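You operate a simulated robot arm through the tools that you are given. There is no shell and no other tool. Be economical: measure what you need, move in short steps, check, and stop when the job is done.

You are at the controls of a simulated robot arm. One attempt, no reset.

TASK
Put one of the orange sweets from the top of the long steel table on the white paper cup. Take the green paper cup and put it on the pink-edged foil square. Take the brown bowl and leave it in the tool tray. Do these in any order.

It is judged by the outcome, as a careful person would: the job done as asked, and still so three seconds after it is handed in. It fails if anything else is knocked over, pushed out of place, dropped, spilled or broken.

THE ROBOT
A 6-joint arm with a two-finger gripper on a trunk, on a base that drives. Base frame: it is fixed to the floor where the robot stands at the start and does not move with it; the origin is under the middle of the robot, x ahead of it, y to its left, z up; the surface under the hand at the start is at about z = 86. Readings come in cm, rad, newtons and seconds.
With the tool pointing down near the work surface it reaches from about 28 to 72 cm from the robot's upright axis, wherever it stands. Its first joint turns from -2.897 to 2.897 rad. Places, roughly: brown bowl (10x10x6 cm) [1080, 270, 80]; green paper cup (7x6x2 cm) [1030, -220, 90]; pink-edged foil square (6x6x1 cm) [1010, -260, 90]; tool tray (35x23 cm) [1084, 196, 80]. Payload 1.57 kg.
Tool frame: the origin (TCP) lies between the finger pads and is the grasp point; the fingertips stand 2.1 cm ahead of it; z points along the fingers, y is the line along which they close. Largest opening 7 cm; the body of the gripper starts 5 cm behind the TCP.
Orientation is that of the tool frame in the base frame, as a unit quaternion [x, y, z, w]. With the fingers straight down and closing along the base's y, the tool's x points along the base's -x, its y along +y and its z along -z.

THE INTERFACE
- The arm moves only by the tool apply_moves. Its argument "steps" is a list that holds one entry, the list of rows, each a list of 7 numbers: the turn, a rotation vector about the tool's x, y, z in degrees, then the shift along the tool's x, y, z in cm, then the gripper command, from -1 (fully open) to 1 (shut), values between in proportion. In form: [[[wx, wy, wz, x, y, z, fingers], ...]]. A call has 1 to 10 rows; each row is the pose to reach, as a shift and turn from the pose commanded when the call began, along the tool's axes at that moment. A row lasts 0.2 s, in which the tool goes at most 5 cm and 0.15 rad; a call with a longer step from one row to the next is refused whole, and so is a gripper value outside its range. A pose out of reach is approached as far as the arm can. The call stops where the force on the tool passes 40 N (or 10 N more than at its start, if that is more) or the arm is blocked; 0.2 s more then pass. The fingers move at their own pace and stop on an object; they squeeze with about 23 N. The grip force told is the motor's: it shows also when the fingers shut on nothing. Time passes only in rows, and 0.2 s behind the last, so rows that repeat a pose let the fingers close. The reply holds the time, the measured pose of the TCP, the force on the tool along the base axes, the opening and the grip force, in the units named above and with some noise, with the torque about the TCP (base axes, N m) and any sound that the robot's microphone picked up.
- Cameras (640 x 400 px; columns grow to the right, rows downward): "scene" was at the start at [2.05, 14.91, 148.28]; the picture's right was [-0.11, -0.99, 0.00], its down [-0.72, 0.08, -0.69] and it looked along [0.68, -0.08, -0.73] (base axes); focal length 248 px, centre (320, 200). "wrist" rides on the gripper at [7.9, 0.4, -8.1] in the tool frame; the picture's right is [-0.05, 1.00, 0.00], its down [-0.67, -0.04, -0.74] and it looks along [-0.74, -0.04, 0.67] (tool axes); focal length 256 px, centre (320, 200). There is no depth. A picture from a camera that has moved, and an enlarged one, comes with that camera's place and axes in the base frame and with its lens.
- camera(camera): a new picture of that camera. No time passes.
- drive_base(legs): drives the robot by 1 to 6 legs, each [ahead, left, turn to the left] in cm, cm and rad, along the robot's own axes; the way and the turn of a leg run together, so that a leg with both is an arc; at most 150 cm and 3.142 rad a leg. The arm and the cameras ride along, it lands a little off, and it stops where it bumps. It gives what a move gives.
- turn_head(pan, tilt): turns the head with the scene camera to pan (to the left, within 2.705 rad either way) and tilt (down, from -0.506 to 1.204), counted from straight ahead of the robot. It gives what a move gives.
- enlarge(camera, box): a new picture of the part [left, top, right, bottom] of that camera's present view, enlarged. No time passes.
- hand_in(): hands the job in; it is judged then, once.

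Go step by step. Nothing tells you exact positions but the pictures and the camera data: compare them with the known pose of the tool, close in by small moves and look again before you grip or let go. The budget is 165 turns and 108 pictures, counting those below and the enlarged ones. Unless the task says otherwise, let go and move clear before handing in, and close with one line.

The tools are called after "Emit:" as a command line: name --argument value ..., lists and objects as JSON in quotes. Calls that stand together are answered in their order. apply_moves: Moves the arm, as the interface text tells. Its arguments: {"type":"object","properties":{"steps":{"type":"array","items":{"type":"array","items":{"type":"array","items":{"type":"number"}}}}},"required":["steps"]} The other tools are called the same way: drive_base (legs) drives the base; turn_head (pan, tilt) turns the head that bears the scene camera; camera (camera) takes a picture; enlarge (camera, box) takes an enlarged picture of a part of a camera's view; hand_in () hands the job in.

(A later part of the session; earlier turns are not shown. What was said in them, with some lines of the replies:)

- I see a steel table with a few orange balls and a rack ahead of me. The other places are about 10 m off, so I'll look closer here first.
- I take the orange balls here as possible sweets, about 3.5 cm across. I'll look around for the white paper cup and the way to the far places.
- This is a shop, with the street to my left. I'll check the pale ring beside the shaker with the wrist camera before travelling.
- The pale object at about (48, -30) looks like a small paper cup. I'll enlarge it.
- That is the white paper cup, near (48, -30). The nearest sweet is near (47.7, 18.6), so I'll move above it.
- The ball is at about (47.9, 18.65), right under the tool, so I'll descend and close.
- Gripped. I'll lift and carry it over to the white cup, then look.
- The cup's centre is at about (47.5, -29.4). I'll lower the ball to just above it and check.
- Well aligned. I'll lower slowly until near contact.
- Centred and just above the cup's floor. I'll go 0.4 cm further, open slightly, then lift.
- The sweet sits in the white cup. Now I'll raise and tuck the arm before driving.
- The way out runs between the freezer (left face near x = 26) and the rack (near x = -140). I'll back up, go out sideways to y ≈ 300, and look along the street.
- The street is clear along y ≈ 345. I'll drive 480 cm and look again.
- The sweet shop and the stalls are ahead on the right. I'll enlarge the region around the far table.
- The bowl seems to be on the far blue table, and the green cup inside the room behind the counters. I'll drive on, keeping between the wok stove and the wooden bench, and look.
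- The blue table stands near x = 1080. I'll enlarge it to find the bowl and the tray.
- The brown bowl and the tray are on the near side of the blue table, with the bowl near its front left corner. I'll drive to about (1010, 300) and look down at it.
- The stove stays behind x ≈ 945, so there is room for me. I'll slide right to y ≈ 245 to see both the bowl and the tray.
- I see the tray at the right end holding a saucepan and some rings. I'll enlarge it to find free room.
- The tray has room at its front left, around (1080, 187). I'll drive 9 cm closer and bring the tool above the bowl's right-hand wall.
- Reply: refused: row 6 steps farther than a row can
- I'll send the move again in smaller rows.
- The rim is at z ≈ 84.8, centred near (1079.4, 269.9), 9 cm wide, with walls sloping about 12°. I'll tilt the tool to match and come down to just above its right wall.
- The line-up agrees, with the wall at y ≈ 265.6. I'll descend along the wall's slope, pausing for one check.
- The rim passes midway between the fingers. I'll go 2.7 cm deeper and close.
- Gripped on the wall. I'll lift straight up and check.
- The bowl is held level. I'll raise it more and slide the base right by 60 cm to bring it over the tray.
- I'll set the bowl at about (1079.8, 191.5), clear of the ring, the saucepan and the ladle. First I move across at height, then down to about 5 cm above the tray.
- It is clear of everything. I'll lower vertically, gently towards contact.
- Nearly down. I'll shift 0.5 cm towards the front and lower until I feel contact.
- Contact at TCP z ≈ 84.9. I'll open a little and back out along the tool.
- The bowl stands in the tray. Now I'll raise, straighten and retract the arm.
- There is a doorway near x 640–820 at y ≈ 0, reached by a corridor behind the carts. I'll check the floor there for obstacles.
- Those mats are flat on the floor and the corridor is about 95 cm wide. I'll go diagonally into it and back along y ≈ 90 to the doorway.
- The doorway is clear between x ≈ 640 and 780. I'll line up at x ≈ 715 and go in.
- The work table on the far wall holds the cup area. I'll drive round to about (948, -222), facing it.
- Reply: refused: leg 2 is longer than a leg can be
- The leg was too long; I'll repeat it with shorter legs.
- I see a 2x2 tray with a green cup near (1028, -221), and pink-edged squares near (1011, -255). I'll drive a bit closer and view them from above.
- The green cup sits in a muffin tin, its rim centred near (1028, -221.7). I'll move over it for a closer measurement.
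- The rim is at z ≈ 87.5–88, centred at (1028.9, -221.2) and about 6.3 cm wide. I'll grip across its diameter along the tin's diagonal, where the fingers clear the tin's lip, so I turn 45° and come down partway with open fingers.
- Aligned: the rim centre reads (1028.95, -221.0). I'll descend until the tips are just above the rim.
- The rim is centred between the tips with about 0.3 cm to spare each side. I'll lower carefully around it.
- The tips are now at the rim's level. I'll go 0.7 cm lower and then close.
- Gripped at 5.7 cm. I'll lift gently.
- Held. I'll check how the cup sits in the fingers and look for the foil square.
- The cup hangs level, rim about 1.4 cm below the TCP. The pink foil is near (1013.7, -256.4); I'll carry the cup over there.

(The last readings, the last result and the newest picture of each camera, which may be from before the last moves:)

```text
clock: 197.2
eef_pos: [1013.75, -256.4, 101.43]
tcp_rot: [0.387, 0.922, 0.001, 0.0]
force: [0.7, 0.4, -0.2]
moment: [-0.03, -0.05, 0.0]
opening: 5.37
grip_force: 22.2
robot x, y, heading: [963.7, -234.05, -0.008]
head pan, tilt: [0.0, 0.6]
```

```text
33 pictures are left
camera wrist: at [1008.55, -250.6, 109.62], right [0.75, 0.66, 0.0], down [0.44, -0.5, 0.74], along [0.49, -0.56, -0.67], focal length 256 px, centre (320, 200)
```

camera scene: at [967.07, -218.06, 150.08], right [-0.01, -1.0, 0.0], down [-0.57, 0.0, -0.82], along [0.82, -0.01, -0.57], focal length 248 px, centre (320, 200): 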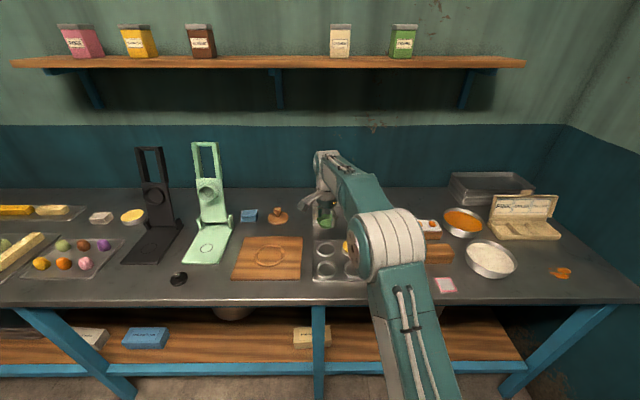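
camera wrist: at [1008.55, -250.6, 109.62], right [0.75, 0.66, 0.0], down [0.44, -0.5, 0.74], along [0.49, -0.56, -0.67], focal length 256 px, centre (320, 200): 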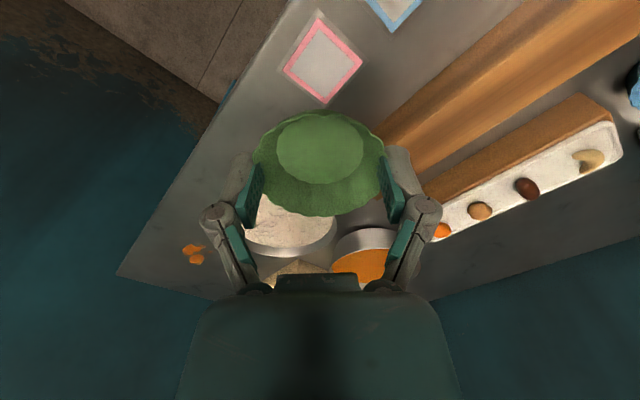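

The foil's centre reads (1014.15, -256.7). I'll adjust and lower to about 1.5 cm above it, then check.

Emit:
apply_moves --steps '[[[0, 0, 0, -0.49, 0.08, 3, -0.5], [0, 0, 0, -0.49, 0.08, 6, -0.5], [0, 0, 0, -0.49, 0.08, 9, -0.5], [0, 0, 0, -0.49, 0.08, 10.4, -0.5], [0, 0, 0, -0.49, 0.08, 10.4, -0.5]]]'

Emit:
camera --camera "wrist"

Emit:
enlarge --camera "scene" --box '[340, 200, 540, 325]'

```text
clock: 198.4
eef_pos: [1014.18, -256.75, 91.09]
tcp_rot: [0.388, 0.922, 0.001, -0.001]
force: [0.0, 0.8, -0.3]
moment: [0.01, -0.02, -0.03]
opening: 5.4
grip_force: 21.4
robot x, y, heading: [963.92, -233.67, -0.013]
head pan, tilt: [0.0, 0.6]
```

```text
32 pictures are left
camera wrist: at [1008.94, -250.81, 99.06], right [0.75, 0.66, 0.0], down [0.44, -0.5, 0.74], along [0.49, -0.56, -0.67], focal length 256 px, centre (320, 200)
```

wrist: 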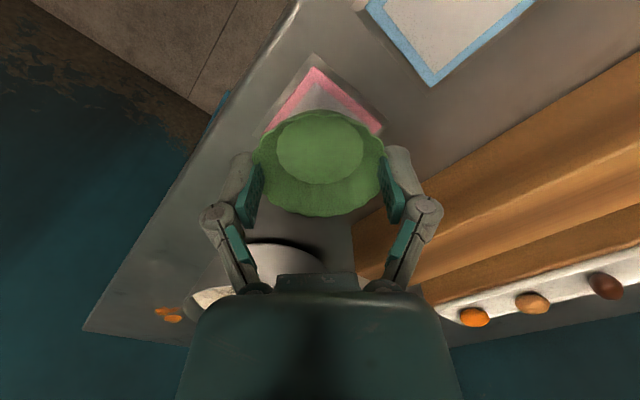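

```text
3.20 times, centred on (440, 262) of scene
camera zoom: at [967.02, -218.27, 150.11], right [-0.01, -1.0, 0.0], down [-0.57, 0.01, -0.82], along [0.82, -0.01, -0.57], focal length 795 px, centre (-64, 0)
```

zoom: 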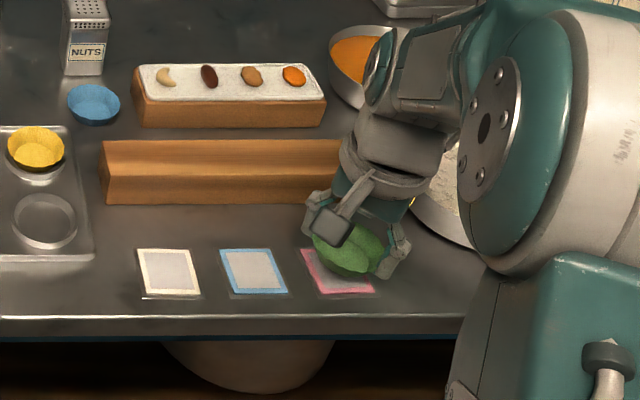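

The foil's centre refines to (1014.4, -257.0). I'll shift 0.4 cm and lower to feel for contact.

Emit:
apply_moves --steps '[[[0, 0, 0, -0.39, -0.03, 0, -0.5], [0, 0, 0, -0.39, -0.03, 0.6, -0.5], [0, 0, 0, -0.39, -0.03, 1.1, -0.5], [0, 0, 0, -0.39, -0.03, 1.4, -0.5], [0, 0, 0, -0.39, -0.03, 1.4, -0.5]]]'

Emit:
camera --camera "wrist"

```text
clock: 199.6
eef_pos: [1014.45, -257.1, 89.63]
tcp_rot: [0.388, 0.922, 0.001, 0.0]
force: [0.5, 0.8, 0.1]
moment: [-0.01, 0.0, -0.02]
opening: 5.38
grip_force: 21.3
robot x, y, heading: [964.16, -234.16, -0.009]
head pan, tilt: [0.0, 0.6]
```

```text
30 pictures are left
camera wrist: at [1009.25, -251.15, 97.82], right [0.75, 0.66, 0.0], down [0.44, -0.5, 0.74], along [0.49, -0.56, -0.67], focal length 256 px, centre (320, 200)
```

wrist: 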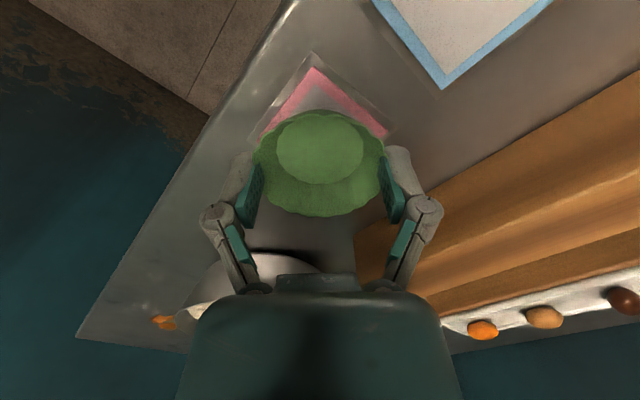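

Well centred. I'll keep lowering in small steps until contact.

Emit:
apply_moves --steps '[[[0, 0, 0, 0.1, 0.1, 0.15, -0.5], [0, 0, 0, 0.1, 0.1, 0.3, -0.5], [0, 0, 0, 0.1, 0.1, 0.3, -0.5]]]'

```text
clock: 200.4
eef_pos: [1014.52, -256.99, 89.49]
tcp_rot: [0.388, 0.922, 0.0, -0.001]
force: [0.0, -0.9, 0.7]
moment: [0.05, -0.01, 0.01]
opening: 5.49
grip_force: 11.5
robot x, y, heading: [963.78, -234.16, -0.011]
head pan, tilt: [0.0, 0.6]
```

The grip reading changed, so the cup is touching. I'll open slowly and lift straight up.

Emit:
apply_moves --steps '[[[0, 0, 0, 0, 0, 0, -0.6], [0, 0, 0, 0, 0, 0, -0.75], [0, 0, 0, 0, 0, 0, -0.9], [0, 0, 0, 0, 0, 0, -1], [0, 0, 0, 0, 0, 0, -1], [0, 0, 0, 0, 0, 0, -1]]]'

Emit:
camera --camera "wrist"

```text
clock: 201.8
eef_pos: [1014.41, -256.84, 89.41]
tcp_rot: [0.388, 0.922, 0.001, -0.001]
force: [0.4, -0.4, 0.2]
moment: [-0.01, 0.0, -0.02]
opening: 7.01
grip_force: 0.1
robot x, y, heading: [963.58, -233.98, -0.006]
head pan, tilt: [0.0, 0.6]
```

```text
29 pictures are left
camera wrist: at [1009.3, -251.02, 97.54], right [0.75, 0.66, 0.0], down [0.44, -0.5, 0.74], along [0.49, -0.56, -0.67], focal length 256 px, centre (320, 200)
```

wrist: 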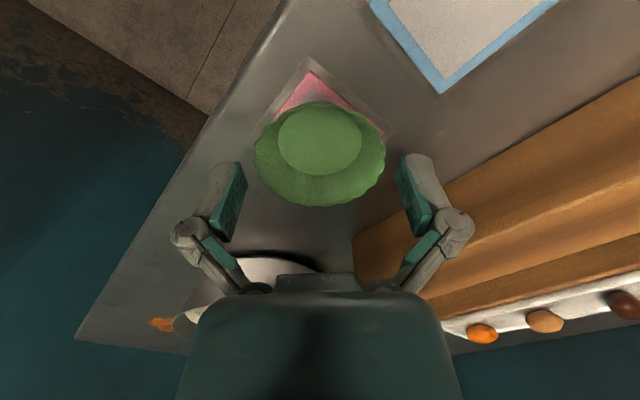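

It's released and standing on the foil. I'll lift clear and look from above.

Emit:
apply_moves --steps '[[[0, 0, 0, 0, 0, -1, -1], [0, 0, 0, 0, 0, -3, -1], [0, 0, 0, 0, 0, -6, -1], [0, 0, 0, 0, 0, -10, -1], [0, 0, 0, 0, 0, -14, -1]]]'

Emit:
enlarge --camera "wrist" --box '[220, 0, 420, 125]'

Emit:
enlarge --camera "scene" --box '[340, 200, 540, 325]'

```text
clock: 203.0
eef_pos: [1014.42, -256.96, 103.4]
tcp_rot: [0.387, 0.922, 0.001, -0.001]
force: [0.7, -0.2, -0.8]
moment: [-0.01, -0.01, -0.01]
opening: 7.0
grip_force: 0.1
robot x, y, heading: [963.95, -234.1, -0.009]
head pan, tilt: [0.0, 0.6]
```

```text
3.20 times, centred on (320, 62) of wrist
camera zoom: at [1009.27, -251.07, 111.57], right [0.75, 0.66, 0.0], down [0.44, -0.5, 0.74], along [0.49, -0.56, -0.67], focal length 819 px, centre (320, 640)
```

zoom: 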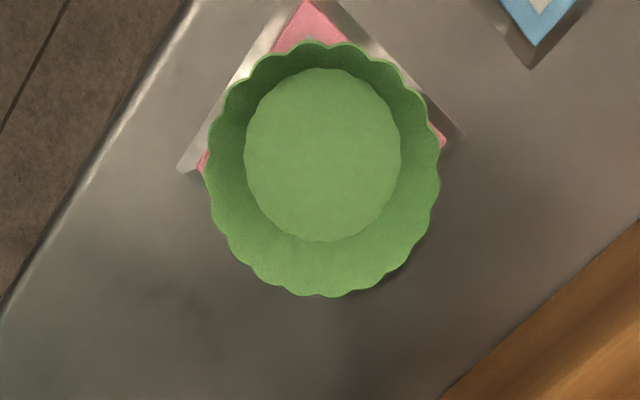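

```text
3.20 times, centred on (440, 262) of scene
camera zoom: at [967.01, -218.24, 150.1], right [-0.01, -1.0, 0.0], down [-0.57, 0.0, -0.82], along [0.82, -0.01, -0.57], focal length 795 px, centre (-64, 0)
```

zoom: 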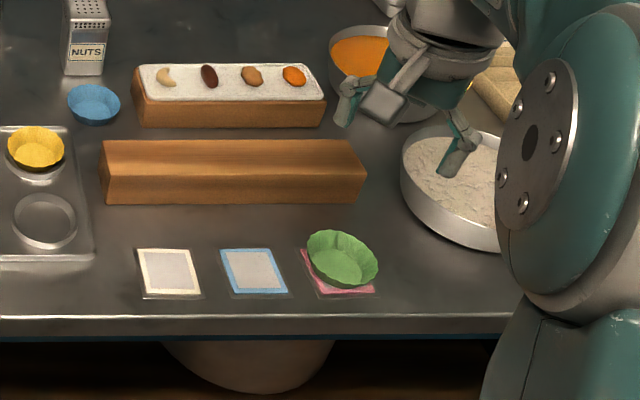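

The cup stands centred on the pink foil. As a last check I'll look along the rest of this table for any other white paper cup or orange sweets.

Emit:
turn_head --pan 0.5 --tilt 0.5

Emit:
enlarge --camera "scene" --box '[120, 120, 540, 380]'

Emit:
enlarge --camera "scene" --box '[0, 120, 320, 320]'

```text
clock: 204.0
eef_pos: [1014.36, -256.99, 103.6]
tcp_rot: [0.387, 0.922, 0.0, 0.0]
force: [-0.7, 0.7, -0.2]
moment: [-0.02, 0.0, 0.0]
opening: 7.0
grip_force: 0.1
robot x, y, heading: [963.73, -233.77, -0.009]
head pan, tilt: [0.499, 0.499]
```

```text
1.52 times, centred on (330, 250) of scene
camera zoom: at [966.2, -213.9, 151.01], right [0.47, -0.88, 0.0], down [-0.42, -0.23, -0.88], along [0.77, 0.41, -0.48], focal length 379 px, centre (305, 124)
```

zoom: 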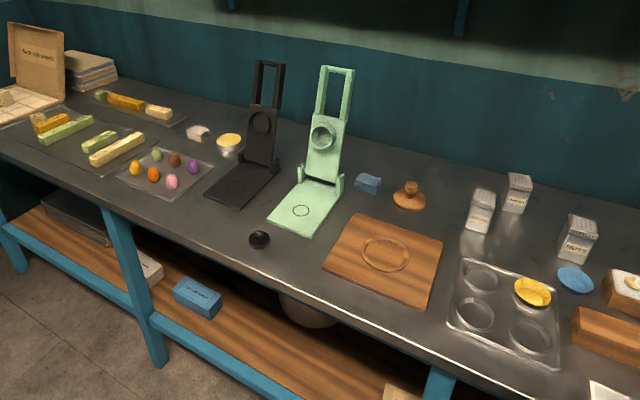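

```text
2.00 times, centred on (160, 220) of scene
camera zoom: at [966.2, -213.9, 151.01], right [0.47, -0.88, 0.0], down [-0.42, -0.23, -0.88], along [0.77, 0.41, -0.48], focal length 497 px, centre (640, 160)
```

zoom: 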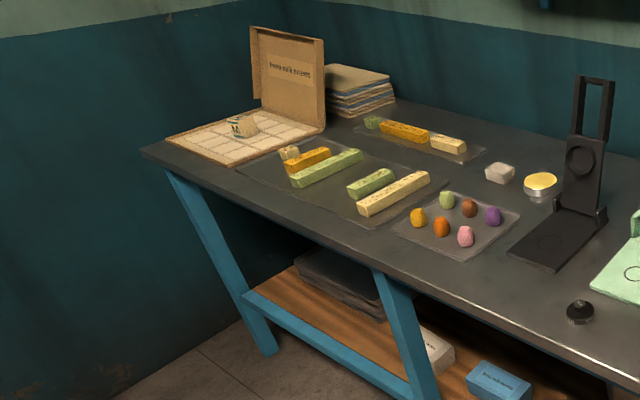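

There is no white paper cup here, and only a single orange piece. So the starting table, with its three orange sweets and the white cup, was the right one. All three jobs are done and the arm is clear.

Emit:
hand_in

```text
The job is handed in.
```

I put an orange sweet from the starting table in the white paper cup, set the green paper cup on the pink-edged foil square, and left the brown bowl in the tool tray. I handed the job in with the arm clear. The last pictures of each place showed the items as placed, with nothing around them disturbed.
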